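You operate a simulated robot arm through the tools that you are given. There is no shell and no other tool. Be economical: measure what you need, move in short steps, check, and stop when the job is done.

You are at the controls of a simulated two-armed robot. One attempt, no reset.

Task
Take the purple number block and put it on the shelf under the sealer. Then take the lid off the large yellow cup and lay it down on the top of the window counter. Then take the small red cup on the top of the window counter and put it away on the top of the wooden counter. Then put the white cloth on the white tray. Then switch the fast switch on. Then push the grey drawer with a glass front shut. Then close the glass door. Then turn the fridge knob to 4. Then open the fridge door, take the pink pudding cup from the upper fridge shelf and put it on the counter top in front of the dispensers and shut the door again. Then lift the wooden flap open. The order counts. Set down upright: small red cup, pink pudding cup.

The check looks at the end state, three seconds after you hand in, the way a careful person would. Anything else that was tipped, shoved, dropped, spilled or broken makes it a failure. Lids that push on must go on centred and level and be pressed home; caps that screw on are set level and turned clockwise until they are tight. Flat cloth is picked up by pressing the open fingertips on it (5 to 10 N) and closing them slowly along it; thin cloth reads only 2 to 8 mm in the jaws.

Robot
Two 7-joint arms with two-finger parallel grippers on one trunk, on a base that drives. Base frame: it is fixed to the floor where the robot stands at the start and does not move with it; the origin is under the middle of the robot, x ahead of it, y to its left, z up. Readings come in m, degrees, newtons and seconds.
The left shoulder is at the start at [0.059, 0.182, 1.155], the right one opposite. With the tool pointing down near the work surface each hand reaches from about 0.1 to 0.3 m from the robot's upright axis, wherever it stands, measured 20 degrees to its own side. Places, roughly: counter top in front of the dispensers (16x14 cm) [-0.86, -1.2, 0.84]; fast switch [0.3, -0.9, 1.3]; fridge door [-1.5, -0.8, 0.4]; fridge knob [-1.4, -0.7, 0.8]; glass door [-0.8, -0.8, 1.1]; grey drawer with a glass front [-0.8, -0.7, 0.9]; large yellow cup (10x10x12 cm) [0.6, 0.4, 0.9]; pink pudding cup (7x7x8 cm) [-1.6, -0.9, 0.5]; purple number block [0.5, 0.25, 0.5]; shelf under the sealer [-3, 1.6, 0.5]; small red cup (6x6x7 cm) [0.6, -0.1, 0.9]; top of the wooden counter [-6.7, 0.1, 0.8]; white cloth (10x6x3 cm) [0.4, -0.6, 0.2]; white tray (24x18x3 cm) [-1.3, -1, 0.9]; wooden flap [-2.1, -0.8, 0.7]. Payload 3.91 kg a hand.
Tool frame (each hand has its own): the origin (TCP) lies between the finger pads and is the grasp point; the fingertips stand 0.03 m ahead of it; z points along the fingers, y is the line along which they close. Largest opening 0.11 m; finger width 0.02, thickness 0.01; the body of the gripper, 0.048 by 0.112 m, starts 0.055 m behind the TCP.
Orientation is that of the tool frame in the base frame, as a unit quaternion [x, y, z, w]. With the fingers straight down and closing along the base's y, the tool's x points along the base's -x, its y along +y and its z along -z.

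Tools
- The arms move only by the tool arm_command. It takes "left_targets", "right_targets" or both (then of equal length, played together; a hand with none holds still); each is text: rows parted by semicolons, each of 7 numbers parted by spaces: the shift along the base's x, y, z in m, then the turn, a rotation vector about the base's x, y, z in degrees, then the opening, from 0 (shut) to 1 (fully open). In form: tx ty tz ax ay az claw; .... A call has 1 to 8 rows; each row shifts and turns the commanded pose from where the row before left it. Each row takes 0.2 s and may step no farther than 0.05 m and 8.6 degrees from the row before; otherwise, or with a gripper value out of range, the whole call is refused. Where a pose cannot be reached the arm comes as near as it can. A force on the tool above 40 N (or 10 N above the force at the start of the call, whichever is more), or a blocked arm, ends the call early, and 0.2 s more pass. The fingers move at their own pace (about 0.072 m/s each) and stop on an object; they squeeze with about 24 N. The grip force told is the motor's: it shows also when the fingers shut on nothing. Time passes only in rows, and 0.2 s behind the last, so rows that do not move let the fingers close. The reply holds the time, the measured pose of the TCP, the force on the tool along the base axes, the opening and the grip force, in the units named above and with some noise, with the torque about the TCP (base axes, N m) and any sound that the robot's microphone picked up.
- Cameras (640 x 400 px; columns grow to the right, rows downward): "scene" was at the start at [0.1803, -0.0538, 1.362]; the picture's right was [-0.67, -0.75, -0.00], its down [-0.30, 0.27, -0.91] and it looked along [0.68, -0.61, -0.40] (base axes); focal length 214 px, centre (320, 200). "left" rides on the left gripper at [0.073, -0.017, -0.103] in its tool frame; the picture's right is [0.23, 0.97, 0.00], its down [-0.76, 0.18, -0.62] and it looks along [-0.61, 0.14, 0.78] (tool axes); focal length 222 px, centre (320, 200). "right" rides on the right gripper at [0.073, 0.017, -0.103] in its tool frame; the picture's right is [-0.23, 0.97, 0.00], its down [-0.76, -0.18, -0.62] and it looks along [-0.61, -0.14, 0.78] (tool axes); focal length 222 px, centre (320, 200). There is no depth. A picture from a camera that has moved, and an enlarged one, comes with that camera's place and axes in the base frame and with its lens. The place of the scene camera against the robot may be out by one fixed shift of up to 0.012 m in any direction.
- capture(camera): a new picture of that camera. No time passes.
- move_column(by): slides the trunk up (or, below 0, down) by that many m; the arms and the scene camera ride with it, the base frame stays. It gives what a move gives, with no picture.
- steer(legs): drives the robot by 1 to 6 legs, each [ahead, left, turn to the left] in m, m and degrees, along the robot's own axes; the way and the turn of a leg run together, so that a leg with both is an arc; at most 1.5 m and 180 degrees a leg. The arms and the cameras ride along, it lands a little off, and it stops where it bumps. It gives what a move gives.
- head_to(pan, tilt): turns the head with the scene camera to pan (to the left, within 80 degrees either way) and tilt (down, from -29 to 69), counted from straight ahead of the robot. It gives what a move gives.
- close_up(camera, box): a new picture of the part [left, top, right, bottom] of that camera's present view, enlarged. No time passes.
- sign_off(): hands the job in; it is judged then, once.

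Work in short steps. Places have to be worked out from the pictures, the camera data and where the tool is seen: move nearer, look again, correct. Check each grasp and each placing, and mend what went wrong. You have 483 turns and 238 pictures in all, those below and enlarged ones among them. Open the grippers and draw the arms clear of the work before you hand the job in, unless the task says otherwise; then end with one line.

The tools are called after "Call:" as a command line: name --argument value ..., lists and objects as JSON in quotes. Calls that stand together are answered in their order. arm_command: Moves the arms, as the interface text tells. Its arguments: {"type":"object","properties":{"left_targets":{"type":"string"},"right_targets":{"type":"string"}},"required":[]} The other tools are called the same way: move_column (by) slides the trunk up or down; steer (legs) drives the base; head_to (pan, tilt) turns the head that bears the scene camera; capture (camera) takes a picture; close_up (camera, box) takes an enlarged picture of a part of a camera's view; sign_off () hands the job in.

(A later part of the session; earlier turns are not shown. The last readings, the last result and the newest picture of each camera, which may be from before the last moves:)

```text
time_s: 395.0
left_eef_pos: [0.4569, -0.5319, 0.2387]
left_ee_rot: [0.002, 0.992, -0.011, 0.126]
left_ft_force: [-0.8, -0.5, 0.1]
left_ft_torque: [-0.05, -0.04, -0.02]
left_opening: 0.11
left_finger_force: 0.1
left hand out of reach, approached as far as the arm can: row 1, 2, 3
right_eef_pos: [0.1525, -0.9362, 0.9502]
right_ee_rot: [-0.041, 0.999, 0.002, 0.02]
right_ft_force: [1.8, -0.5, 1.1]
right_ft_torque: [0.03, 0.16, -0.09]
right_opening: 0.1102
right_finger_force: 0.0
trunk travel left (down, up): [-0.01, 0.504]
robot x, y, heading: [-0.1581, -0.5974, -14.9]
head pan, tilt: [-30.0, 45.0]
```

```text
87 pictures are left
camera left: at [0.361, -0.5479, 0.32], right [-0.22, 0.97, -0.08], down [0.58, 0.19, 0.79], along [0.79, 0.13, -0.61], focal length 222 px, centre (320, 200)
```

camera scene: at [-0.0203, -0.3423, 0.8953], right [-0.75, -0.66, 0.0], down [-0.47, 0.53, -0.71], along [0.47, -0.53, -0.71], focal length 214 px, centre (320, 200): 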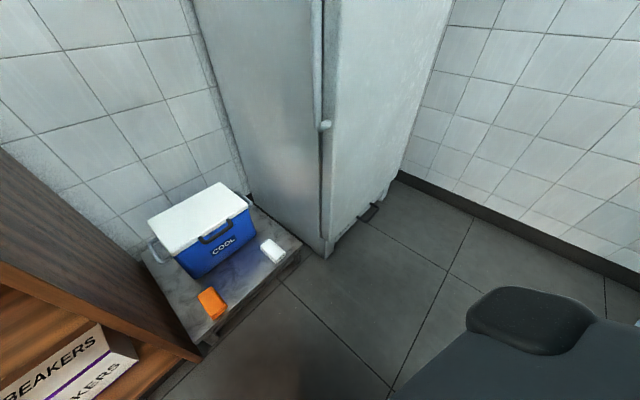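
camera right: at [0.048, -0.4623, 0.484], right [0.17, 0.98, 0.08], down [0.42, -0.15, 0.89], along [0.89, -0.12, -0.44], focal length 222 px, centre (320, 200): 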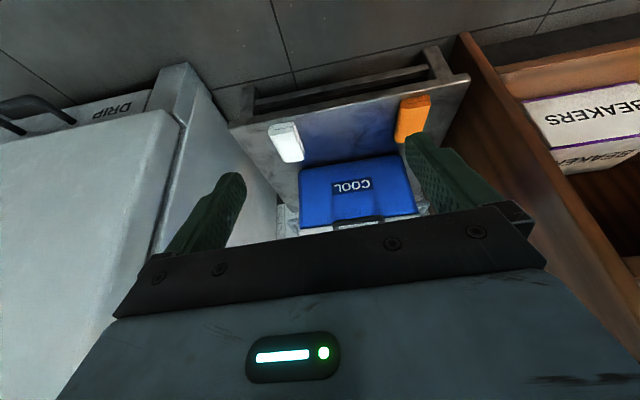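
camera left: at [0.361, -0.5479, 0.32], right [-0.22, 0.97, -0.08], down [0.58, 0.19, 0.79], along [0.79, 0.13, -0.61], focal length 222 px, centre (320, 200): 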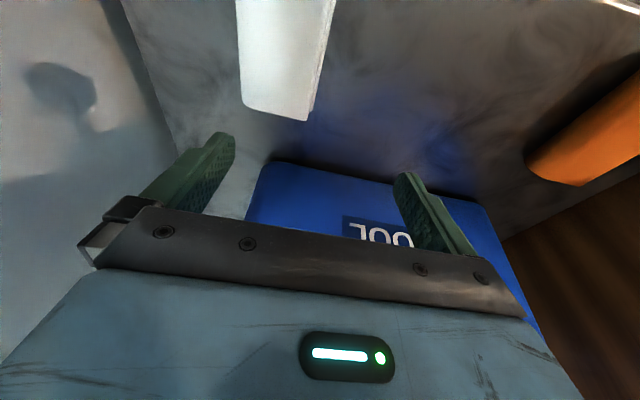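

The limit looks like the wrist bend with the tool so upright this low. I'll relax the pitch to about 52° while moving toward the cloth.

Call:
arm_command --left_targets "-0.01 -0.01 0 0 -8 0 1;-0.01 -0.01 0 0 -8 0 1;-0.01 -0.01 0 0 -8 0 1;-0.01 -0.01 -0.02 0 0 0 1;0 0 -0.02 0 0 0 1;0 0 0 0 0 0 1"

Call:
capture --camera "left"

```text
time_s: 396.4
left_eef_pos: [0.4236, -0.518, 0.2506]
left_ee_rot: [0.003, 0.944, -0.01, 0.33]
left_ft_force: [0.2, -0.2, 0.7]
left_ft_torque: [-0.02, -0.02, 0.02]
left_opening: 0.1099
left_finger_force: 0.2
left hand out of reach, approached as far as the arm can: row 1, 2, 3, 4, 5
right_eef_pos: [0.1524, -0.9378, 0.9505]
right_ee_rot: [-0.041, 0.999, 0.001, 0.02]
right_ft_force: [1.8, -1.0, 0.6]
right_ft_torque: [0.13, 0.2, -0.08]
right_opening: 0.1103
right_finger_force: 0.2
trunk travel left (down, up): [-0.01, 0.504]
robot x, y, heading: [-0.1566, -0.5948, -14.5]
head pan, tilt: [-30.0, 45.0]
```

```text
86 pictures are left
camera left: at [0.303, -0.5342, 0.2862], right [-0.17, 0.97, -0.16], down [0.21, 0.19, 0.96], along [0.96, 0.13, -0.23], focal length 222 px, centre (320, 200)
```

left: 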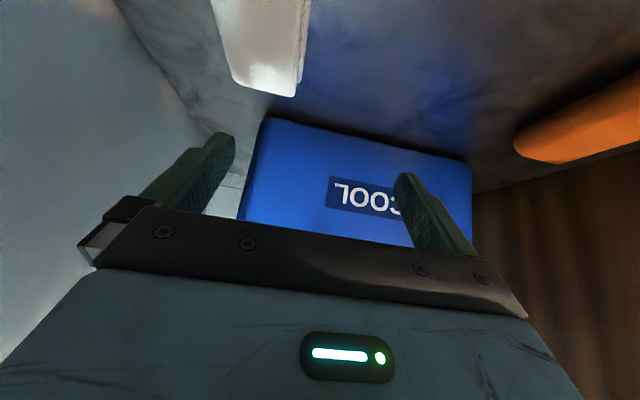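

I'll try a more natural inward yaw of -30° while going for the position.

Call:
arm_command --left_targets "0 -0.01 0.01 0 0 -8 1;0 -0.01 0.01 0 0 -8 1;0 -0.01 0 0 0 -8 1;0 -0.01 -0.01 0 0 -6 1;0 -0.01 -0.03 0 0 0 1;0 0 -0.03 0 0 0 1;0 0 0 0 0 0 1"

```text
time_s: 398.0
left_eef_pos: [0.4251, -0.5491, 0.2255]
left_ee_rot: [0.248, 0.911, -0.092, 0.317]
left_ft_force: [-0.4, 0.5, -0.4]
left_ft_torque: [0.01, 0.01, 0.01]
left_opening: 0.1098
left_finger_force: 0.1
left hand out of reach, approached as far as the arm can: row 5, 6
right_eef_pos: [0.1533, -0.937, 0.9495]
right_ee_rot: [-0.042, 0.999, 0.001, 0.02]
right_ft_force: [1.8, -0.8, 0.3]
right_ft_torque: [0.07, 0.09, -0.05]
right_opening: 0.1098
right_finger_force: 0.0
trunk travel left (down, up): [-0.01, 0.504]
robot x, y, heading: [-0.1544, -0.5919, -14.9]
head pan, tilt: [-30.0, 45.0]
```

The limit is simply arm extension, so I need about 8 cm closer, but the base was blocked. I'll look to the right for what is touching.

Call:
head_to --pan -60 --tilt 15

Call:
capture --camera "scene"

```text
time_s: 398.9
left_eef_pos: [0.4282, -0.5513, 0.2188]
left_ee_rot: [0.248, 0.913, -0.091, 0.313]
left_ft_force: [-0.4, -0.6, -0.3]
left_ft_torque: [0.02, 0.0, 0.0]
left_opening: 0.1101
left_finger_force: 0.0
right_eef_pos: [0.1628, -0.9405, 0.9454]
right_ee_rot: [-0.041, 0.999, 0.004, 0.015]
right_ft_force: [0.2, 0.2, -0.2]
right_ft_torque: [-0.01, 0.0, 0.01]
right_opening: 0.1099
right_finger_force: 0.1
trunk travel left (down, up): [-0.01, 0.504]
robot x, y, heading: [-0.1589, -0.598, -14.7]
head pan, tilt: [-60.0, 15.0]
```

```text
85 pictures are left
camera scene: at [0.1093, -0.7412, 0.9424], right [-0.96, -0.27, 0.0], down [-0.07, 0.25, -0.97], along [0.26, -0.93, -0.26], focal length 214 px, centre (320, 200)
```

scene: 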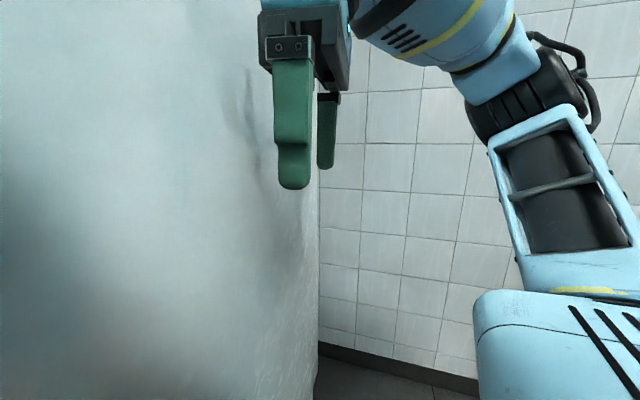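

The head itself is what is close to the fridge. I'll turn the head left, retract the left hand up and back, then move the base left and forward into the alcove.

Call:
head_to --pan 50 --tilt 45

Call:
arm_command --left_targets "-0.02 0 0.04 0 0 0 1;-0.02 0 0.04 0 0 0 1;-0.03 -0.02 0.03 0 0 0 1;-0.03 -0.02 0.02 0 0 0 1;0 0 0 0 0 0 1"

Call:
steer --legs '[[0.0, 0.08, 0], [0.08, 0, 0]]'

Call:
capture --camera "left"

```text
time_s: 400.8
left_eef_pos: [0.4253, -0.5505, 0.2228]
left_ee_rot: [0.248, 0.912, -0.089, 0.315]
left_ft_force: [0.4, 0.1, 0.6]
left_ft_torque: [-0.01, 0.0, 0.0]
left_opening: 0.1102
left_finger_force: 0.0
right_eef_pos: [0.1565, -0.9408, 0.9457]
right_ee_rot: [-0.041, 0.999, 0.004, 0.017]
right_ft_force: [-0.3, 0.1, -0.6]
right_ft_torque: [0.0, 0.0, 0.0]
right_opening: 0.1101
right_finger_force: 0.0
trunk travel left (down, up): [-0.01, 0.504]
robot x, y, heading: [-0.1602, -0.5987, -14.6]
head pan, tilt: [50.0, 45.0]
```

```text
time_s: 402.0
left_eef_pos: [0.3254, -0.5906, 0.349]
left_ee_rot: [0.248, 0.912, -0.09, 0.316]
left_ft_force: [0.4, 0.1, -0.4]
left_ft_torque: [-0.01, 0.0, 0.02]
left_opening: 0.1102
left_finger_force: 0.2
right_eef_pos: [0.1573, -0.9412, 0.9471]
right_ee_rot: [-0.042, 0.999, 0.004, 0.017]
right_ft_force: [0.4, -0.3, 0.3]
right_ft_torque: [0.0, -0.02, -0.01]
right_opening: 0.11
right_finger_force: 0.0
trunk travel left (down, up): [-0.01, 0.504]
robot x, y, heading: [-0.1596, -0.5979, -14.9]
head pan, tilt: [50.0, 45.0]
```

```text
time_s: 402.7
left_eef_pos: [0.3252, -0.5907, 0.3492]
left_ee_rot: [0.249, 0.911, -0.09, 0.315]
left_ft_force: [-0.3, 0.5, 0.3]
left_ft_torque: [-0.03, -0.05, 0.01]
left_opening: 0.11
left_finger_force: 0.1
right_eef_pos: [0.1551, -0.9385, 0.9475]
right_ee_rot: [-0.039, 0.999, 0.004, 0.017]
right_ft_force: [-0.6, -0.6, 0.0]
right_ft_torque: [0.04, -0.03, 0.0]
right_opening: 0.1098
right_finger_force: 0.0
trunk travel left (down, up): [-0.01, 0.504]
robot x, y, heading: [-0.1624, -0.594, -15.0]
head pan, tilt: [50.0, 45.0]
stopped in leg 1: the robot was blocked; the commanded pose is now the measured one
```

```text
84 pictures are left
camera left: at [0.2122, -0.5442, 0.3857], right [0.34, 0.93, -0.15], down [0.28, 0.05, 0.96], along [0.9, -0.37, -0.24], focal length 222 px, centre (320, 200)
```

left: 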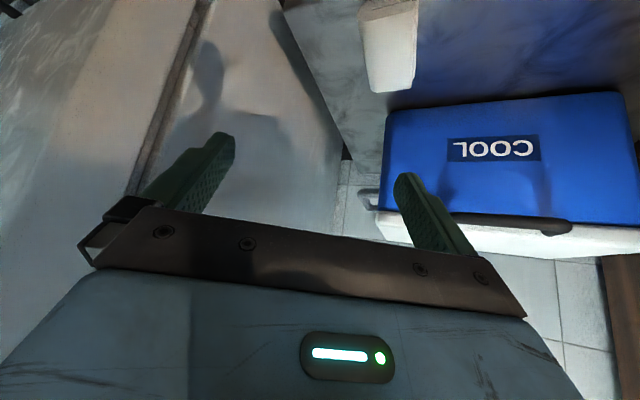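

The base seems wedged. I'll back off 6 cm first, then go left and forward.

Call:
steer --legs '[[-0.06, 0, 0], [0, 0.1, 0], [0.12, 0, 0]]'

```text
time_s: 404.6
left_eef_pos: [0.2777, -0.5134, 0.3478]
left_ee_rot: [0.255, 0.911, -0.095, 0.31]
left_ft_force: [-0.4, 0.1, 1.2]
left_ft_torque: [0.03, -0.03, -0.01]
left_opening: 0.11
left_finger_force: 0.1
right_eef_pos: [0.1153, -0.8597, 0.9456]
right_ee_rot: [-0.039, 0.999, 0.005, 0.016]
right_ft_force: [0.0, 0.0, 0.0]
right_ft_torque: [-0.02, -0.03, -0.01]
right_opening: 0.1098
right_finger_force: 0.0
trunk travel left (down, up): [-0.01, 0.504]
robot x, y, heading: [-0.2, -0.5137, -15.1]
head pan, tilt: [50.0, 45.0]
stopped in leg 2: the robot was blocked; the commanded pose is now the measured one
```

Call:
steer --legs '[[0.1, 0, 0]]'

Call:
capture --camera "scene"

```text
time_s: 405.3
left_eef_pos: [0.2779, -0.5146, 0.3478]
left_ee_rot: [0.254, 0.911, -0.095, 0.311]
left_ft_force: [-0.4, -0.1, 0.0]
left_ft_torque: [-0.01, 0.04, 0.0]
left_opening: 0.1103
left_finger_force: 0.1
right_eef_pos: [0.1165, -0.8594, 0.9448]
right_ee_rot: [-0.04, 0.999, 0.005, 0.015]
right_ft_force: [0.1, -0.2, 0.1]
right_ft_torque: [-0.01, -0.03, -0.01]
right_opening: 0.1097
right_finger_force: 0.0
trunk travel left (down, up): [-0.01, 0.504]
robot x, y, heading: [-0.2012, -0.5129, -14.8]
head pan, tilt: [50.0, 45.0]
stopped in leg 1: the robot was blocked; the commanded pose is now the measured one
```

```text
83 pictures are left
camera scene: at [0.1056, -0.5231, 0.8962], right [0.57, -0.82, 0.0], down [-0.58, -0.41, -0.71], along [0.58, 0.41, -0.7], focal length 214 px, centre (320, 200)
```

scene: 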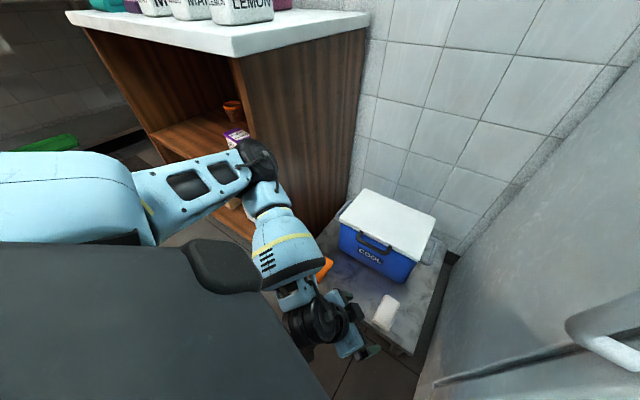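

I can see it now: the left elbow, bent out while the hand is retracted, catches the counter's corner. I'll back off, extend the arm low first so the elbow straightens, then drive in along the fridge side.

Call:
steer --legs '[[-0.15, -0.08, 0]]'

Call:
arm_command --left_targets "0.03 0.005 -0.02 0 0 0 1;0.03 0.005 -0.02 0 0 0 1;0.03 0.005 -0.02 0 0 0 1;0.03 0.005 -0.02 0 0 0 1;0.02 0.005 -0.02 0 0 0 1;0 0 0 0 0 0 1"

```text
time_s: 406.7
left_eef_pos: [0.1164, -0.5518, 0.3451]
left_ee_rot: [0.255, 0.911, -0.097, 0.308]
left_ft_force: [0.3, -0.6, -0.3]
left_ft_torque: [0.01, -0.02, 0.01]
left_opening: 0.1099
left_finger_force: 0.1
right_eef_pos: [-0.0439, -0.8954, 0.9442]
right_ee_rot: [-0.038, 0.999, 0.004, 0.015]
right_ft_force: [1.1, 0.5, 0.5]
right_ft_torque: [0.04, 0.01, -0.01]
right_opening: 0.1101
right_finger_force: 0.0
trunk travel left (down, up): [-0.01, 0.504]
robot x, y, heading: [-0.3626, -0.5491, -15.2]
head pan, tilt: [50.0, 45.0]
```

```text
time_s: 408.1
left_eef_pos: [0.2571, -0.5281, 0.2441]
left_ee_rot: [0.256, 0.911, -0.096, 0.308]
left_ft_force: [0.8, -1.2, 0.2]
left_ft_torque: [0.02, 0.01, -0.01]
left_opening: 0.11
left_finger_force: 0.1
right_eef_pos: [-0.044, -0.8948, 0.9448]
right_ee_rot: [-0.039, 0.999, 0.004, 0.014]
right_ft_force: [0.7, -0.2, 1.1]
right_ft_torque: [-0.01, 0.02, 0.03]
right_opening: 0.1101
right_finger_force: 0.2
trunk travel left (down, up): [-0.01, 0.504]
robot x, y, heading: [-0.3616, -0.5534, -15.0]
head pan, tilt: [50.0, 45.0]
```

The arm is extended. Now I'll drive forward 16.5 cm so the hand comes over the cloth.

Call:
steer --legs '[[0.165, 0, 0]]'

Call:
capture --camera "left"

```text
time_s: 409.6
left_eef_pos: [0.4152, -0.5713, 0.245]
left_ee_rot: [0.256, 0.911, -0.096, 0.308]
left_ft_force: [0.3, -0.4, -0.2]
left_ft_torque: [0.01, 0.01, 0.02]
left_opening: 0.1098
left_finger_force: 0.0
right_eef_pos: [0.1146, -0.9398, 0.944]
right_ee_rot: [-0.039, 0.999, 0.004, 0.014]
right_ft_force: [0.3, 0.4, 0.2]
right_ft_torque: [0.0, 0.0, -0.01]
right_opening: 0.1099
right_finger_force: 0.1
trunk travel left (down, up): [-0.01, 0.504]
robot x, y, heading: [-0.2065, -0.5936, -15.0]
head pan, tilt: [50.0, 45.0]
```

```text
82 pictures are left
camera left: at [0.3042, -0.5225, 0.2818], right [0.36, 0.92, -0.16], down [0.29, 0.05, 0.96], along [0.89, -0.39, -0.25], focal length 222 px, centre (320, 200)
```

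left: 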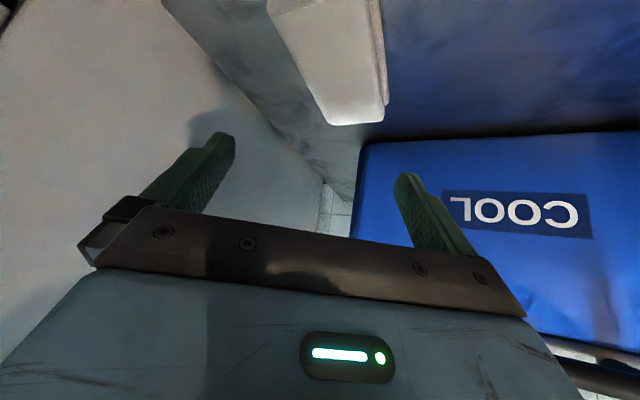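

Good line. I'll pull the hand back 5 cm and drive 6 cm closer to gain downward reach, then descend on the cloth.

Call:
arm_command --left_targets "-0.025 0.005 0.01 0 0 0 1;-0.03 0.005 0 0 0 0 1;0 0 0 0 0 0 1"

Call:
steer --legs '[[0.06, 0, 0]]'

Call:
arm_command --left_targets "0 0 -0.03 0 0 0 1;0 0 -0.03 0 0 0 1;0 0 -0.015 0 0 0 1;0 0 0 0 0 0 1"

Call:
capture --camera "left"

```text
time_s: 410.4
left_eef_pos: [0.3602, -0.5607, 0.2537]
left_ee_rot: [0.255, 0.911, -0.096, 0.309]
left_ft_force: [0.6, -0.3, 0.3]
left_ft_torque: [-0.01, 0.03, -0.02]
left_opening: 0.1102
left_finger_force: 0.1
right_eef_pos: [0.1154, -0.9377, 0.9439]
right_ee_rot: [-0.039, 0.999, 0.004, 0.014]
right_ft_force: [-0.5, -0.9, -0.6]
right_ft_torque: [-0.02, -0.02, -0.02]
right_opening: 0.11
right_finger_force: 0.1
trunk travel left (down, up): [-0.01, 0.504]
robot x, y, heading: [-0.2047, -0.5941, -15.0]
head pan, tilt: [50.0, 45.0]
```

```text
time_s: 411.3
left_eef_pos: [0.4152, -0.5762, 0.2595]
left_ee_rot: [0.256, 0.909, -0.096, 0.314]
left_ft_force: [-0.3, 0.3, -0.2]
left_ft_torque: [-0.02, 0.01, 0.0]
left_opening: 0.1099
left_finger_force: 0.1
right_eef_pos: [0.1605, -0.9508, 0.9477]
right_ee_rot: [-0.038, 0.999, 0.003, 0.019]
right_ft_force: [-0.1, 0.2, -0.8]
right_ft_torque: [-0.01, 0.01, 0.01]
right_opening: 0.1099
right_finger_force: 0.0
trunk travel left (down, up): [-0.01, 0.504]
robot x, y, heading: [-0.1448, -0.6093, -15.0]
head pan, tilt: [50.0, 45.0]
```

```text
time_s: 412.3
left_eef_pos: [0.4193, -0.5549, 0.2153]
left_ee_rot: [0.256, 0.909, -0.097, 0.313]
left_ft_force: [-0.6, 0.1, 0.3]
left_ft_torque: [0.01, 0.02, -0.03]
left_opening: 0.1102
left_finger_force: 0.0
left hand out of reach, approached as far as the arm can: row 2, 3
right_eef_pos: [0.1602, -0.9518, 0.9477]
right_ee_rot: [-0.038, 0.999, 0.002, 0.02]
right_ft_force: [0.8, -0.3, 0.3]
right_ft_torque: [0.03, -0.02, -0.02]
right_opening: 0.1099
right_finger_force: 0.1
trunk travel left (down, up): [-0.01, 0.504]
robot x, y, heading: [-0.1477, -0.6071, -15.0]
head pan, tilt: [50.0, 45.0]
```

```text
81 pictures are left
camera left: at [0.3068, -0.5044, 0.2518], right [0.36, 0.92, -0.16], down [0.28, 0.05, 0.96], along [0.89, -0.39, -0.24], focal length 222 px, centre (320, 200)
```

left: 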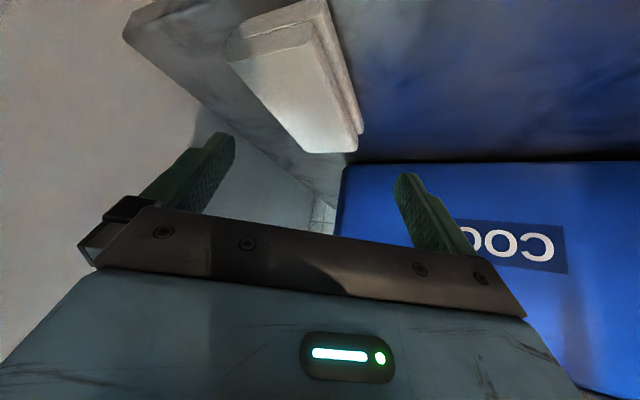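

The limit is a joint, not extension. I'll flatten the pitch by 12° so the hand comes at the cloth from its front end, and try descending again.

Call:
arm_command --left_targets "-0.01 -0.005 0 -3.1 -5.1 0 1;-0.01 -0.005 0 -3.1 -5.1 0 1;-0.005 -0.01 -0.02 0 0 0 1;0 0 -0.02 0 0 0 1;0 0 -0.02 0 0 0 1;0 0 0 0 0 0 1"

```text
time_s: 413.7
left_eef_pos: [0.4111, -0.533, 0.2258]
left_ee_rot: [0.247, 0.871, -0.123, 0.406]
left_ft_force: [0.0, 0.2, 0.1]
left_ft_torque: [0.02, 0.01, 0.0]
left_opening: 0.1101
left_finger_force: 0.1
left hand out of reach, approached as far as the arm can: row 1, 2, 3, 4, 5
right_eef_pos: [0.1603, -0.9508, 0.9477]
right_ee_rot: [-0.039, 0.999, 0.002, 0.019]
right_ft_force: [-0.5, -0.1, 0.0]
right_ft_torque: [0.01, -0.01, 0.0]
right_opening: 0.1099
right_finger_force: 0.1
trunk travel left (down, up): [-0.01, 0.504]
robot x, y, heading: [-0.1465, -0.6063, -15.1]
head pan, tilt: [50.0, 45.0]
```

Flatter is worse, so I'll go steeper and yaw further inward instead.

Call:
arm_command --left_targets "0 -0.005 0.01 3.5 6 0 1;0 -0.005 0.01 3.5 6 0 1;0 -0.005 0 3 5.5 -3 1;0 -0.01 0 3 5 -5 1;0 -0.01 -0.02 0 0 -8 1;0 0 -0.03 0 0 -8 1;0 0 -0.03 0 0 0 1;0 0 0 0 0 0 1"

```text
time_s: 415.5
left_eef_pos: [0.41, -0.5527, 0.1869]
left_ee_rot: [0.451, 0.867, -0.112, 0.177]
left_ft_force: [-0.2, -0.1, -0.4]
left_ft_torque: [0.0, 0.04, -0.02]
left_opening: 0.1102
left_finger_force: 0.1
left hand out of reach, approached as far as the arm can: row 7
right_eef_pos: [0.1608, -0.9522, 0.9482]
right_ee_rot: [-0.038, 0.999, 0.003, 0.018]
right_ft_force: [0.7, 0.7, 0.4]
right_ft_torque: [0.03, -0.04, -0.01]
right_opening: 0.1101
right_finger_force: 0.1
trunk travel left (down, up): [-0.01, 0.504]
robot x, y, heading: [-0.1486, -0.6124, -15.5]
head pan, tilt: [50.0, 45.0]
```

Good, z=0.187, with the fingertips about 1 cm above the cloth's centre. I'll narrow the opening to 5 cm and press down gently on it.

Call:
arm_command --left_targets "0 -0.004 0 0 0 0 0.45;0 0 0 0 0 0 0.45;0 -0.004 -0.006 1 2 -4 0.45;0 -0.004 -0.006 1 2 -4 0.45;0 0 -0.004 0 0 0 0.45;0 0 0 0 0 0 0.45"

Call:
capture --camera "left"

```text
time_s: 416.9
left_eef_pos: [0.4085, -0.5548, 0.1888]
left_ee_rot: [0.509, 0.842, -0.124, 0.131]
left_ft_force: [2.0, 0.2, 16.6]
left_ft_torque: [-0.09, -0.34, 0.22]
left_opening: 0.0643
left_finger_force: 23.7
left hand out of reach, approached as far as the arm can: row 3, 4
right_eef_pos: [0.1623, -0.9518, 0.948]
right_ee_rot: [-0.038, 0.999, 0.002, 0.018]
right_ft_force: [-0.9, -1.1, 0.2]
right_ft_torque: [-0.01, -0.02, -0.04]
right_opening: 0.1098
right_finger_force: 0.1
trunk travel left (down, up): [-0.01, 0.504]
robot x, y, heading: [-0.1506, -0.6062, -15.2]
head pan, tilt: [50.0, 45.0]
```

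```text
80 pictures are left
camera left: at [0.3515, -0.4683, 0.2603], right [0.76, 0.63, -0.15], down [0.44, -0.33, 0.83], along [0.47, -0.7, -0.53], focal length 222 px, centre (320, 200)
```

left: 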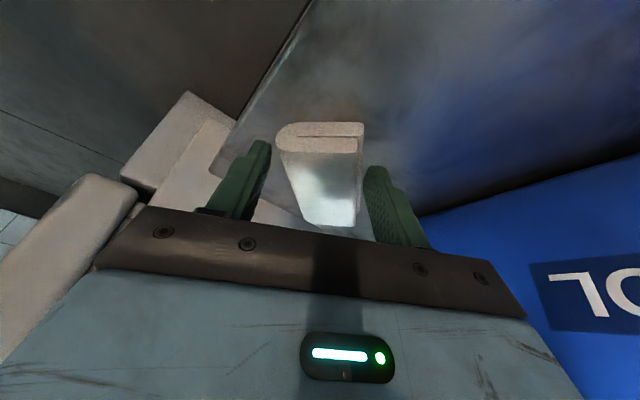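

The fingers have closed on the cloth's sides at 6.4 cm with 24 N. I'll lift it straight up.

Call:
arm_command --left_targets "0 0 0.02 0 0 0 0.3;0 0 0.03 0 0 0 0.3;-0.005 0.005 0.03 0 0 0 0.3;-0.01 0.005 0.03 0 0 0 0.3;-0.015 0.005 0.03 0 0 0 0.3;0 0 0 0 0 0 0.3"

Call:
capture --camera "left"

```text
time_s: 418.3
left_eef_pos: [0.3766, -0.5392, 0.3241]
left_ee_rot: [0.509, 0.841, -0.124, 0.131]
left_ft_force: [0.0, -0.7, 0.0]
left_ft_torque: [0.01, 0.03, -0.02]
left_opening: 0.0634
left_finger_force: 24.0
right_eef_pos: [0.1618, -0.953, 0.9476]
right_ee_rot: [-0.037, 0.999, 0.002, 0.018]
right_ft_force: [0.3, -0.9, -0.2]
right_ft_torque: [0.01, -0.01, 0.04]
right_opening: 0.1101
right_finger_force: 0.0
trunk travel left (down, up): [-0.01, 0.504]
robot x, y, heading: [-0.1457, -0.6061, -15.1]
head pan, tilt: [50.0, 45.0]
```

```text
79 pictures are left
camera left: at [0.319, -0.4529, 0.3965], right [0.76, 0.63, -0.15], down [0.44, -0.34, 0.83], along [0.47, -0.7, -0.53], focal length 222 px, centre (320, 200)
```

left: 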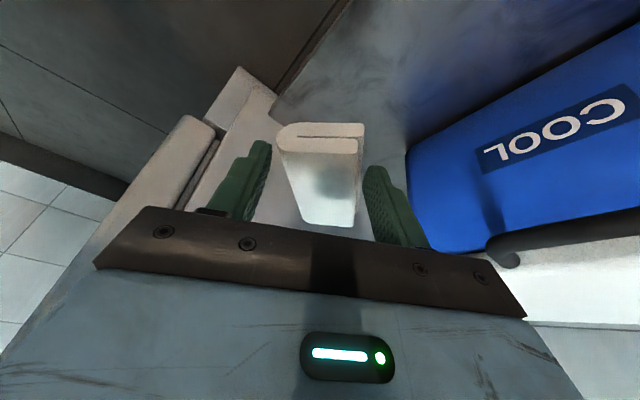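

The cloth is secure. I'll back out, swing into the aisle, raise the trunk and go round to face the white tray at about (-1.3, -1.0) from the aisle side.

Call:
steer --legs '[[-0.25, 0, 0], [0, 0.62, 0], [0, 0, -75]]'

Call:
move_column --by 0.4

Call:
steer --legs '[[-0.1, -1.05, 0]]'

Call:
head_to --pan 0 --tilt 25

Call:
capture --camera "scene"

```text
time_s: 427.6
left_eef_pos: [0.192, -0.2755, 0.3141]
left_ee_rot: [0.79, 0.591, -0.154, 0.06]
left_ft_force: [0.5, -0.2, -0.5]
left_ft_torque: [0.02, -0.01, 0.01]
left_opening: 0.0614
left_finger_force: 24.1
right_eef_pos: [-0.2687, -0.4234, 0.945]
right_ee_rot: [0.361, 0.932, -0.001, 0.016]
right_ft_force: [0.2, 0.2, 0.3]
right_ft_torque: [0.03, 0.01, -0.01]
right_opening: 0.11
right_finger_force: 0.1
trunk travel left (down, up): [-0.01, 0.504]
robot x, y, heading: [-0.2327, 0.0488, -61.9]
head pan, tilt: [50.0, 45.0]
stopped in leg 3: the robot was blocked; the commanded pose is now the measured one
```

```text
time_s: 429.0
left_eef_pos: [0.1555, -0.1855, 0.3331]
left_ee_rot: [0.778, 0.61, -0.143, -0.046]
left_ft_force: [0.8, 0.1, -0.4]
left_ft_torque: [0.04, 0.02, -0.01]
left_opening: 0.061
left_finger_force: 24.1
right_eef_pos: [-0.2493, -0.4228, 1.0349]
right_ee_rot: [0.36, 0.933, -0.004, 0.01]
right_ft_force: [-0.2, 0.0, -0.3]
right_ft_torque: [0.01, 0.04, 0.03]
right_opening: 0.1102
right_finger_force: 0.1
trunk travel left (down, up): [-0.098, 0.416]
robot x, y, heading: [-0.2296, 0.0429, -61.6]
head pan, tilt: [50.0, 45.0]
stopped: the arm was blocked; the commanded pose is now the measured one
```

```text
time_s: 433.0
left_eef_pos: [-0.1126, -0.3037, 0.3362]
left_ee_rot: [0.773, 0.616, -0.148, -0.036]
left_ft_force: [0.4, -0.4, -0.2]
left_ft_torque: [0.02, -0.01, 0.0]
left_opening: 0.0601
left_finger_force: 24.3
right_eef_pos: [-0.4947, -0.5347, 1.0329]
right_ee_rot: [0.343, 0.939, -0.03, -0.02]
right_ft_force: [0.8, 0.0, -0.6]
right_ft_torque: [0.01, 0.01, -0.03]
right_opening: 0.1099
right_finger_force: 0.1
trunk travel left (down, up): [-0.098, 0.416]
robot x, y, heading: [-0.5089, -0.0774, -60.4]
head pan, tilt: [50.0, 45.0]
stopped in leg 1: the robot was blocked; the commanded pose is now the measured one
```

```text
time_s: 434.2
left_eef_pos: [-0.1149, -0.3061, 0.3336]
left_ee_rot: [0.774, 0.615, -0.149, -0.038]
left_ft_force: [-0.2, -1.0, -0.8]
left_ft_torque: [-0.02, 0.03, 0.0]
left_opening: 0.06
left_finger_force: 23.9
right_eef_pos: [-0.495, -0.5341, 1.0313]
right_ee_rot: [0.344, 0.938, -0.031, -0.021]
right_ft_force: [-0.2, 0.2, -0.8]
right_ft_torque: [0.04, 0.0, 0.0]
right_opening: 0.1101
right_finger_force: 0.1
trunk travel left (down, up): [-0.098, 0.416]
robot x, y, heading: [-0.5081, -0.0736, -60.6]
head pan, tilt: [0.0, 25.0]
```

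```text
78 pictures are left
camera scene: at [-0.331, -0.3368, 1.0076], right [-0.87, -0.49, 0.02], down [-0.23, 0.36, -0.9], along [0.44, -0.79, -0.43], focal length 214 px, centre (320, 200)
```

scene: 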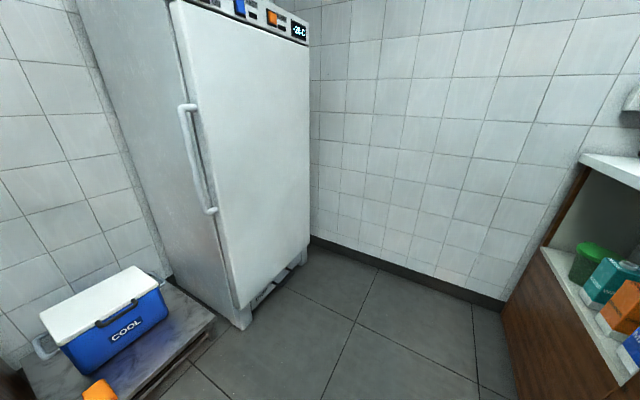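

The bent left elbow and then the right elbow kept catching on the counter and the case. I'm near the display now, so I'll go straight out to the aisle centre, then raise and turn in separate steps.

Call:
steer --legs '[[-0.45, 0.25, 0]]'

Call:
move_column --by 0.35

```text
time_s: 437.2
left_eef_pos: [-0.1241, 0.2079, 0.3395]
left_ee_rot: [0.778, 0.612, -0.139, -0.034]
left_ft_force: [0.2, -0.7, 0.2]
left_ft_torque: [-0.03, 0.0, 0.0]
left_opening: 0.0592
left_finger_force: 24.4
right_eef_pos: [-0.5236, -0.0204, 1.03]
right_ee_rot: [0.351, 0.936, -0.019, -0.006]
right_ft_force: [0.2, 0.0, 0.1]
right_ft_torque: [-0.04, 0.01, 0.02]
right_opening: 0.11
right_finger_force: 0.0
trunk travel left (down, up): [-0.098, 0.416]
robot x, y, heading: [-0.5072, 0.4406, -61.4]
head pan, tilt: [0.0, 25.0]
```

```text
time_s: 440.6
left_eef_pos: [-0.1067, 0.1774, 0.7336]
left_ee_rot: [0.782, 0.605, -0.149, 0.017]
left_ft_force: [0.2, -0.4, 0.7]
left_ft_torque: [0.01, 0.02, 0.02]
left_opening: 0.0586
left_finger_force: 24.0
right_eef_pos: [-0.5239, -0.0214, 1.3807]
right_ee_rot: [0.352, 0.936, -0.02, -0.006]
right_ft_force: [-0.3, 0.2, 0.6]
right_ft_torque: [-0.02, 0.02, 0.02]
right_opening: 0.1098
right_finger_force: 0.0
trunk travel left (down, up): [-0.448, 0.066]
robot x, y, heading: [-0.516, 0.4431, -61.2]
head pan, tilt: [0.0, 25.0]
```

Call:
arm_command --left_targets "0 0 0.045 0 0 0 0.3;0 0 0.045 0 0 0 0.3;0 0 0.045 0 0 0 0.3;0 0 0.045 0 0 0 0.3;0 0 0.045 0 0 0 0.3;0 0 0.045 0 0 0 0.3;0 0 0.045 0 0 0 0.3;0 0 0 0 0 0 0.3"

Call:
steer --legs '[[0, 0, -28.8], [0, -0.8, 0]]'

Call:
capture --camera "scene"

```text
time_s: 442.4
left_eef_pos: [-0.1049, 0.1789, 1.0468]
left_ee_rot: [0.783, 0.604, -0.149, 0.017]
left_ft_force: [0.6, -0.6, -0.7]
left_ft_torque: [0.04, 0.0, -0.01]
left_opening: 0.0584
left_finger_force: 24.0
right_eef_pos: [-0.5242, -0.0209, 1.3807]
right_ee_rot: [0.351, 0.936, -0.02, -0.007]
right_ft_force: [-0.2, 0.1, 0.4]
right_ft_torque: [-0.01, -0.03, 0.01]
right_opening: 0.1101
right_finger_force: 0.1
trunk travel left (down, up): [-0.448, 0.066]
robot x, y, heading: [-0.5103, 0.4401, -61.1]
head pan, tilt: [0.0, 25.0]
```

```text
time_s: 451.3
left_eef_pos: [-1.0775, 0.0131, 1.0464]
left_ee_rot: [0.904, 0.401, -0.147, -0.019]
left_ft_force: [0.6, 0.9, -1.5]
left_ft_torque: [0.04, -0.04, 0.01]
left_opening: 0.0566
left_finger_force: 24.1
right_eef_pos: [-1.5394, 0.0307, 1.3809]
right_ee_rot: [0.565, 0.825, -0.018, -0.011]
right_ft_force: [-0.4, 0.2, -0.4]
right_ft_torque: [0.03, 0.0, -0.06]
right_opening: 0.1101
right_finger_force: 0.1
trunk travel left (down, up): [-0.448, 0.066]
robot x, y, heading: [-1.3139, 0.4338, -89.0]
head pan, tilt: [0.0, 25.0]
```

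```text
77 pictures are left
camera scene: at [-1.3029, 0.2635, 1.3983], right [-1.0, -0.02, 0.0], down [-0.01, 0.42, -0.91], along [0.02, -0.91, -0.42], focal length 214 px, centre (320, 200)
```

scene: 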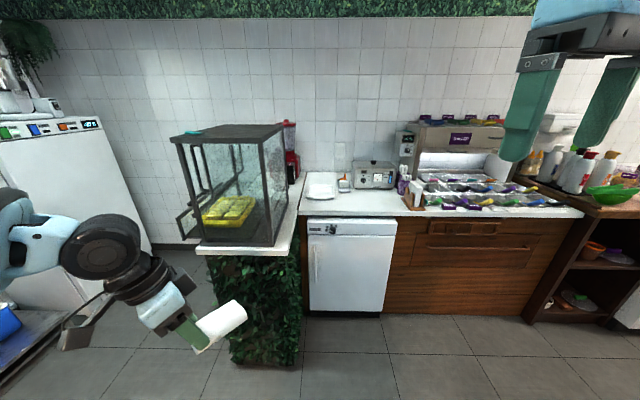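

I have a full overview: the white tray is at about (-1.29, -1.05) on the counter above the small white fridge. I'll level the cloth with a small tilt and drive so the left hand faces the tray.

Call:
arm_command --left_targets "0 0 0 -6 0 0 0.3;0 0 0 0 0 0 0.3"

Call:
steer --legs '[[0, -0.2, -1], [0.6, 0, 0]]'

Call:
capture --camera "left"

```text
time_s: 451.9
left_eef_pos: [-1.0766, 0.0132, 1.0461]
left_ee_rot: [0.904, 0.392, -0.169, 0.029]
left_ft_force: [-0.1, -0.7, 0.0]
left_ft_torque: [0.03, -0.02, 0.02]
left_opening: 0.0564
left_finger_force: 24.3
right_eef_pos: [-1.5405, 0.0308, 1.3804]
right_ee_rot: [0.565, 0.825, -0.017, -0.011]
right_ft_force: [-0.6, -0.4, -1.3]
right_ft_torque: [0.03, 0.01, 0.02]
right_opening: 0.11
right_finger_force: 0.0
trunk travel left (down, up): [-0.448, 0.066]
robot x, y, heading: [-1.3112, 0.4308, -89.0]
head pan, tilt: [0.0, 25.0]
```

```text
time_s: 456.8
left_eef_pos: [-1.2811, -0.5057, 1.0468]
left_ee_rot: [0.908, 0.383, -0.169, 0.023]
left_ft_force: [-0.2, 0.1, -0.5]
left_ft_torque: [0.03, 0.0, 0.01]
left_opening: 0.0557
left_finger_force: 23.7
right_eef_pos: [-1.7424, -0.4927, 1.3806]
right_ee_rot: [0.57, 0.822, -0.018, -0.011]
right_ft_force: [-0.5, 0.0, -1.1]
right_ft_torque: [0.0, 0.03, 0.01]
right_opening: 0.1101
right_finger_force: 0.2
trunk travel left (down, up): [-0.448, 0.066]
robot x, y, heading: [-1.5093, -0.097, -89.6]
head pan, tilt: [0.0, 25.0]
stopped in leg 2: the robot was blocked; the commanded pose is now the measured one
```

```text
76 pictures are left
camera left: at [-1.2162, -0.4273, 1.1215], right [0.83, -0.53, -0.16], down [-0.19, -0.54, 0.82], along [-0.52, -0.65, -0.55], focal length 222 px, centre (320, 200)
```

left: 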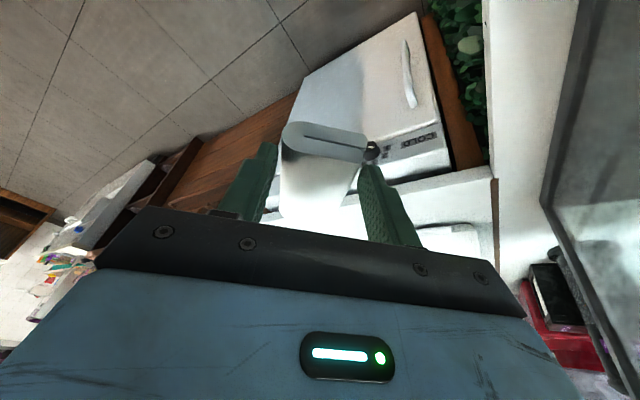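

The left elbow caught the display's counter corner. I'll back off, shift right, extend the arm first and then drive in.

Call:
steer --legs '[[-0.15, -0.12, 0]]'

Call:
arm_command --left_targets "0.02 -0.04 0 0 0 0 0.3;0.02 -0.04 0 0 0 0 0.3;0.02 -0.04 0 0 0 0 0.3;0.02 -0.04 0 0 0 0 0.3;0.01 -0.04 0 0 0 0 0.3;0 0 0 0 0 0 0.3"

Call:
steer --legs '[[0.3, 0, 0]]'

Call:
capture --camera "left"

```text
time_s: 458.5
left_eef_pos: [-1.3994, -0.3619, 1.0442]
left_ee_rot: [0.907, 0.385, -0.169, 0.019]
left_ft_force: [0.6, -0.4, -0.1]
left_ft_torque: [0.03, -0.04, -0.02]
left_opening: 0.0555
left_finger_force: 24.2
right_eef_pos: [-1.8599, -0.3499, 1.3794]
right_ee_rot: [0.568, 0.822, -0.016, -0.013]
right_ft_force: [0.2, -0.6, -0.3]
right_ft_torque: [0.0, -0.02, -0.04]
right_opening: 0.1101
right_finger_force: 0.0
trunk travel left (down, up): [-0.448, 0.066]
robot x, y, heading: [-1.6304, 0.0529, -89.4]
head pan, tilt: [0.0, 25.0]
```

```text
time_s: 459.9
left_eef_pos: [-1.3094, -0.5617, 1.0441]
left_ee_rot: [0.907, 0.385, -0.169, 0.02]
left_ft_force: [0.7, -0.2, 0.1]
left_ft_torque: [0.03, -0.02, -0.02]
left_opening: 0.055
left_finger_force: 24.2
right_eef_pos: [-1.8611, -0.3496, 1.3782]
right_ee_rot: [0.569, 0.822, -0.017, -0.013]
right_ft_force: [0.4, 2.0, 0.6]
right_ft_torque: [-0.05, 0.01, 0.0]
right_opening: 0.11
right_finger_force: 0.1
trunk travel left (down, up): [-0.448, 0.066]
robot x, y, heading: [-1.6318, 0.0517, -89.3]
head pan, tilt: [0.0, 25.0]
```

```text
time_s: 461.9
left_eef_pos: [-1.3052, -0.8618, 1.0454]
left_ee_rot: [0.907, 0.385, -0.168, 0.02]
left_ft_force: [0.0, 0.9, -1.8]
left_ft_torque: [0.01, 0.0, 0.01]
left_opening: 0.0554
left_finger_force: 23.8
right_eef_pos: [-1.8556, -0.6508, 1.3802]
right_ee_rot: [0.569, 0.822, -0.017, -0.012]
right_ft_force: [0.3, -0.3, 0.7]
right_ft_torque: [0.01, -0.02, -0.05]
right_opening: 0.11
right_finger_force: 0.1
trunk travel left (down, up): [-0.448, 0.066]
robot x, y, heading: [-1.6243, -0.2485, -89.3]
head pan, tilt: [0.0, 25.0]
```

```text
75 pictures are left
camera left: at [-1.2409, -0.7837, 1.1206], right [0.83, -0.53, -0.16], down [-0.19, -0.55, 0.82], along [-0.52, -0.65, -0.56], focal length 222 px, centre (320, 200)
```

left: 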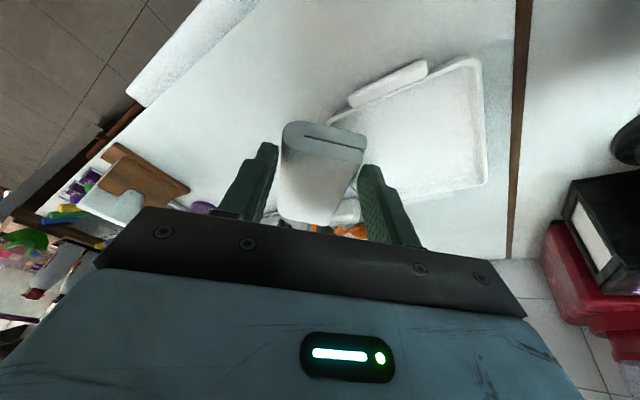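

The tray is in clear view, centred near (-1.295, -1.03). I'll extend over it and lower.

Call:
arm_command --left_targets "0.003 -0.04 -0.015 0 0 0 0.3;0.003 -0.04 -0.015 0 0 0 0.3;0.002 -0.04 -0.015 0 0 0 0.3;0.002 -0.04 -0.015 0 0 0 0.3;0 0 -0.02 0 0 0 0.3;0 0 0 0 0 0 0.3"

Call:
capture --camera "left"

```text
time_s: 463.3
left_eef_pos: [-1.2909, -0.9218, 0.9771]
left_ee_rot: [0.907, 0.385, -0.169, 0.02]
left_ft_force: [-0.4, -0.8, -0.2]
left_ft_torque: [-0.01, -0.02, -0.01]
left_opening: 0.0551
left_finger_force: 24.4
left hand out of reach, approached as far as the arm can: row 2, 3, 4
right_eef_pos: [-1.8571, -0.649, 1.3798]
right_ee_rot: [0.569, 0.822, -0.017, -0.013]
right_ft_force: [0.0, 0.3, -0.6]
right_ft_torque: [-0.02, -0.03, -0.02]
right_opening: 0.1099
right_finger_force: 0.0
trunk travel left (down, up): [-0.448, 0.066]
robot x, y, heading: [-1.6246, -0.2485, -89.5]
head pan, tilt: [0.0, 25.0]
```

```text
74 pictures are left
camera left: at [-1.2255, -0.8434, 1.0518], right [0.83, -0.53, -0.16], down [-0.19, -0.55, 0.82], along [-0.52, -0.65, -0.55], focal length 222 px, centre (320, 200)
```

left: 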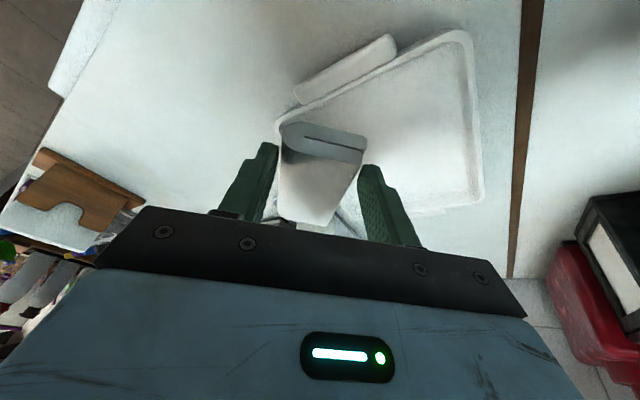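

I'm at the reach limit, so I'll drive 9 cm forward.

Call:
steer --legs '[[0.09, 0.0, 0]]'

Call:
arm_command --left_targets "-0.003 -0.008 -0.015 0 0 0 0.3;0 0 -0.015 0 0 0 0.3;0 0 -0.01 0 0 0 0.3;0 0 0 0 0 0 0.3"

Call:
capture --camera "left"

```text
time_s: 464.4
left_eef_pos: [-1.2887, -1.012, 0.9766]
left_ee_rot: [0.907, 0.385, -0.169, 0.021]
left_ft_force: [-0.7, -0.4, -1.0]
left_ft_torque: [0.0, 0.01, 0.02]
left_opening: 0.0549
left_finger_force: 24.3
right_eef_pos: [-1.8552, -0.7385, 1.379]
right_ee_rot: [0.569, 0.822, -0.017, -0.012]
right_ft_force: [0.6, -0.5, -0.1]
right_ft_torque: [0.03, 0.0, 0.01]
right_opening: 0.1102
right_finger_force: 0.2
trunk travel left (down, up): [-0.448, 0.066]
robot x, y, heading: [-1.6232, -0.3375, -89.5]
head pan, tilt: [0.0, 25.0]
```

```text
time_s: 465.4
left_eef_pos: [-1.2921, -1.0047, 0.9393]
left_ee_rot: [0.907, 0.385, -0.169, 0.022]
left_ft_force: [-0.3, 0.1, -0.7]
left_ft_torque: [0.03, 0.0, 0.01]
left_opening: 0.0549
left_finger_force: 23.8
left hand out of reach, approached as far as the arm can: row 1, 2
right_eef_pos: [-1.8557, -0.7386, 1.3796]
right_ee_rot: [0.569, 0.822, -0.017, -0.012]
right_ft_force: [-0.2, -0.9, -0.2]
right_ft_torque: [-0.03, 0.0, 0.0]
right_opening: 0.1101
right_finger_force: 0.0
trunk travel left (down, up): [-0.448, 0.066]
robot x, y, heading: [-1.6217, -0.3356, -89.4]
head pan, tilt: [0.0, 25.0]
```

```text
73 pictures are left
camera left: at [-1.2274, -0.9262, 1.0144], right [0.83, -0.53, -0.16], down [-0.19, -0.55, 0.82], along [-0.52, -0.65, -0.55], focal length 222 px, centre (320, 200)
```

left: 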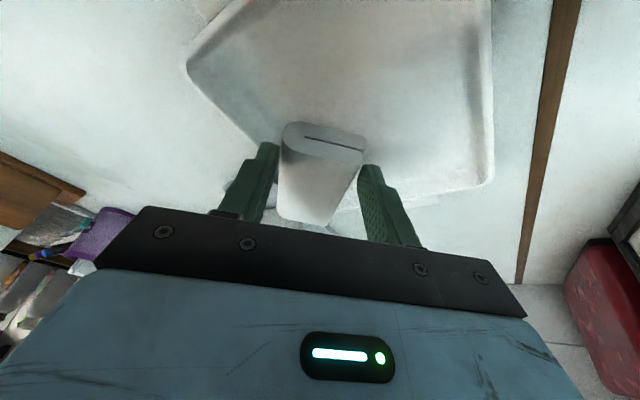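

The cloth is over the tray's middle. I'll lower it until it touches.

Call:
arm_command --left_targets "0.003 -0.005 -0.01 0 0 0 0.3;0 0 -0.008 0 0 0 0.3;0 0 -0.006 0 0 0 0.3;0 0 0 0 0 0 0.3"

```text
time_s: 466.4
left_eef_pos: [-1.2876, -1.0001, 0.9212]
left_ee_rot: [0.907, 0.385, -0.17, 0.023]
left_ft_force: [1.5, -1.2, 7.8]
left_ft_torque: [-0.55, 0.57, 0.24]
left_opening: 0.0552
left_finger_force: 24.1
left hand out of reach, approached as far as the arm can: row 1, 3
right_eef_pos: [-1.856, -0.7384, 1.3812]
right_ee_rot: [0.57, 0.822, -0.018, -0.012]
right_ft_force: [0.0, 0.2, 0.1]
right_ft_torque: [0.02, 0.0, -0.01]
right_opening: 0.11
right_finger_force: 0.0
trunk travel left (down, up): [-0.448, 0.066]
robot x, y, heading: [-1.6241, -0.3349, -89.3]
head pan, tilt: [0.0, 25.0]
```

Contact at 8 N. I'll open and lift away, then check the cloth.

Call:
arm_command --left_targets "0 0 0 0 0 0 0.7;0 0 0 0 0 0 0.9;0 0 0.01 0 0 0 0.95;0 0 0.03 0 0 0 1;0 0.01 0.04 0 0 0 1;0 0.02 0.04 0 0 0 1;0 0 0 0 0 0 1"

Call:
capture --camera "left"

```text
time_s: 468.0
left_eef_pos: [-1.2872, -0.9688, 1.0368]
left_ee_rot: [0.907, 0.385, -0.168, 0.02]
left_ft_force: [0.0, 0.1, -0.6]
left_ft_torque: [-0.01, 0.03, -0.02]
left_opening: 0.1099
left_finger_force: 0.0
right_eef_pos: [-1.8579, -0.7398, 1.3793]
right_ee_rot: [0.569, 0.822, -0.016, -0.012]
right_ft_force: [0.7, -0.3, -0.4]
right_ft_torque: [0.02, 0.01, 0.0]
right_opening: 0.1098
right_finger_force: 0.0
trunk travel left (down, up): [-0.448, 0.066]
robot x, y, heading: [-1.6235, -0.3394, -89.4]
head pan, tilt: [0.0, 25.0]
```

```text
72 pictures are left
camera left: at [-1.2221, -0.8908, 1.1123], right [0.83, -0.53, -0.16], down [-0.19, -0.55, 0.81], along [-0.52, -0.65, -0.56], focal length 222 px, centre (320, 200)
```

left: 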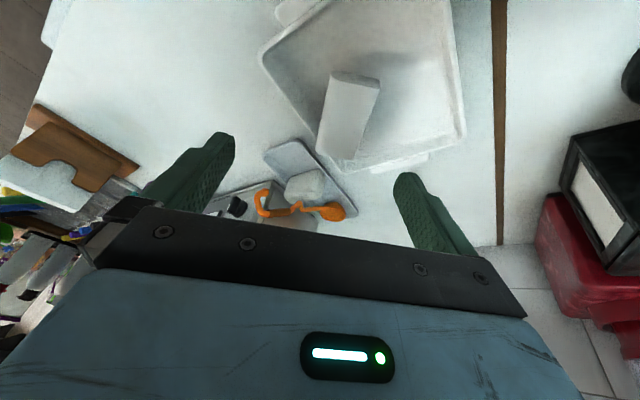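

The cloth lies within the white tray. Next is the fast switch on the tall freezer's panel. I'll back out, turn to face +x and look.

Call:
steer --legs '[[-0.5, 0, 0], [0, 0, 89.4]]'

Call:
arm_command --left_targets "-0.03 -0.03 0.02 0 0 0 1;-0.03 -0.03 0.02 0 0 0 1;-0.03 -0.03 0.02 0 0 0 1;-0.03 -0.02 0.02 0 0 0 1;0 0 0 0 0 0 1"

Call:
steer --legs '[[1.05, 0, 0]]'

Call:
head_to --pan -60 --tilt 15

Call:
capture --camera "scene"

```text
time_s: 474.8
left_eef_pos: [-0.9983, 0.4972, 1.0383]
left_ee_rot: [0.372, 0.913, -0.105, 0.133]
left_ft_force: [-0.4, 0.5, -0.1]
left_ft_torque: [-0.02, -0.02, -0.03]
left_opening: 0.1103
left_finger_force: 0.0
right_eef_pos: [-1.2323, -0.0692, 1.3797]
right_ee_rot: [-0.175, 0.984, -0.021, 0.003]
right_ft_force: [1.0, -0.3, 0.6]
right_ft_torque: [-0.01, 0.02, 0.0]
right_opening: 0.11
right_finger_force: 0.0
trunk travel left (down, up): [-0.448, 0.066]
robot x, y, heading: [-1.6339, 0.163, 0.4]
head pan, tilt: [0.0, 25.0]
```

```text
time_s: 476.0
left_eef_pos: [-1.1181, 0.3859, 1.117]
left_ee_rot: [0.373, 0.912, -0.106, 0.133]
left_ft_force: [0.0, 0.4, -0.5]
left_ft_torque: [-0.01, 0.02, -0.01]
left_opening: 0.1099
left_finger_force: 0.1
right_eef_pos: [-1.2301, -0.0685, 1.3793]
right_ee_rot: [-0.175, 0.984, -0.021, 0.003]
right_ft_force: [-0.5, -1.3, 0.2]
right_ft_torque: [-0.03, 0.02, 0.0]
right_opening: 0.11
right_finger_force: 0.1
trunk travel left (down, up): [-0.448, 0.066]
robot x, y, heading: [-1.6296, 0.1645, 0.3]
head pan, tilt: [0.0, 25.0]
```

```text
time_s: 481.4
left_eef_pos: [-0.0635, 0.3777, 1.1173]
left_ee_rot: [0.38, 0.909, -0.107, 0.132]
left_ft_force: [0.4, 0.8, 0.2]
left_ft_torque: [0.0, 0.0, -0.01]
left_opening: 0.1099
left_finger_force: 0.0
right_eef_pos: [-0.1824, -0.0772, 1.3791]
right_ee_rot: [-0.17, 0.985, -0.021, 0.003]
right_ft_force: [0.4, -0.4, 0.2]
right_ft_torque: [-0.01, 0.01, 0.0]
right_opening: 0.1101
right_finger_force: 0.0
trunk travel left (down, up): [-0.448, 0.066]
robot x, y, heading: [-0.5807, 0.1676, -0.3]
head pan, tilt: [0.0, 25.0]
```

```text
time_s: 482.7
left_eef_pos: [-0.0627, 0.3767, 1.1176]
left_ee_rot: [0.379, 0.91, -0.106, 0.133]
left_ft_force: [0.0, 0.6, -0.7]
left_ft_torque: [-0.01, 0.02, 0.0]
left_opening: 0.1097
left_finger_force: 0.0
right_eef_pos: [-0.1824, -0.0775, 1.3804]
right_ee_rot: [-0.17, 0.985, -0.021, 0.003]
right_ft_force: [0.0, 0.0, 0.6]
right_ft_torque: [0.04, -0.04, -0.03]
right_opening: 0.1099
right_finger_force: 0.1
trunk travel left (down, up): [-0.448, 0.066]
robot x, y, heading: [-0.5797, 0.1583, -0.6]
head pan, tilt: [-60.0, 15.0]
```

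```text
71 pictures are left
camera scene: at [-0.4423, 0.0881, 1.4146], right [-0.87, -0.49, 0.0], down [-0.13, 0.23, -0.97], along [0.48, -0.84, -0.26], focal length 214 px, centre (320, 200)
```

scene: 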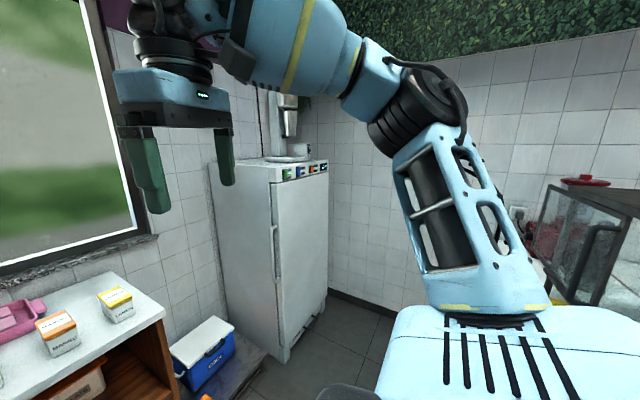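

Counter items look undisturbed. I'll zoom into the freezer's switch panel to find the "fast" label.

Call:
close_up --camera "scene" --box '[264, 150, 344, 200]'

```text
8.00 times, centred on (304, 175) of scene
camera zoom: at [-0.4423, 0.0881, 1.4146], right [-0.87, -0.49, 0.0], down [-0.13, 0.23, -0.97], along [0.48, -0.84, -0.26], focal length 1716 px, centre (448, 400)
```

zoom: 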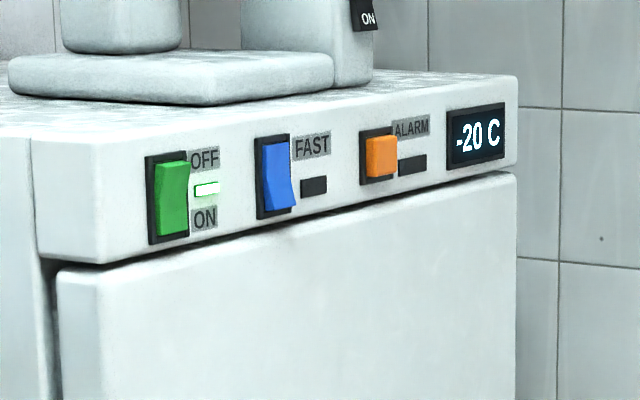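

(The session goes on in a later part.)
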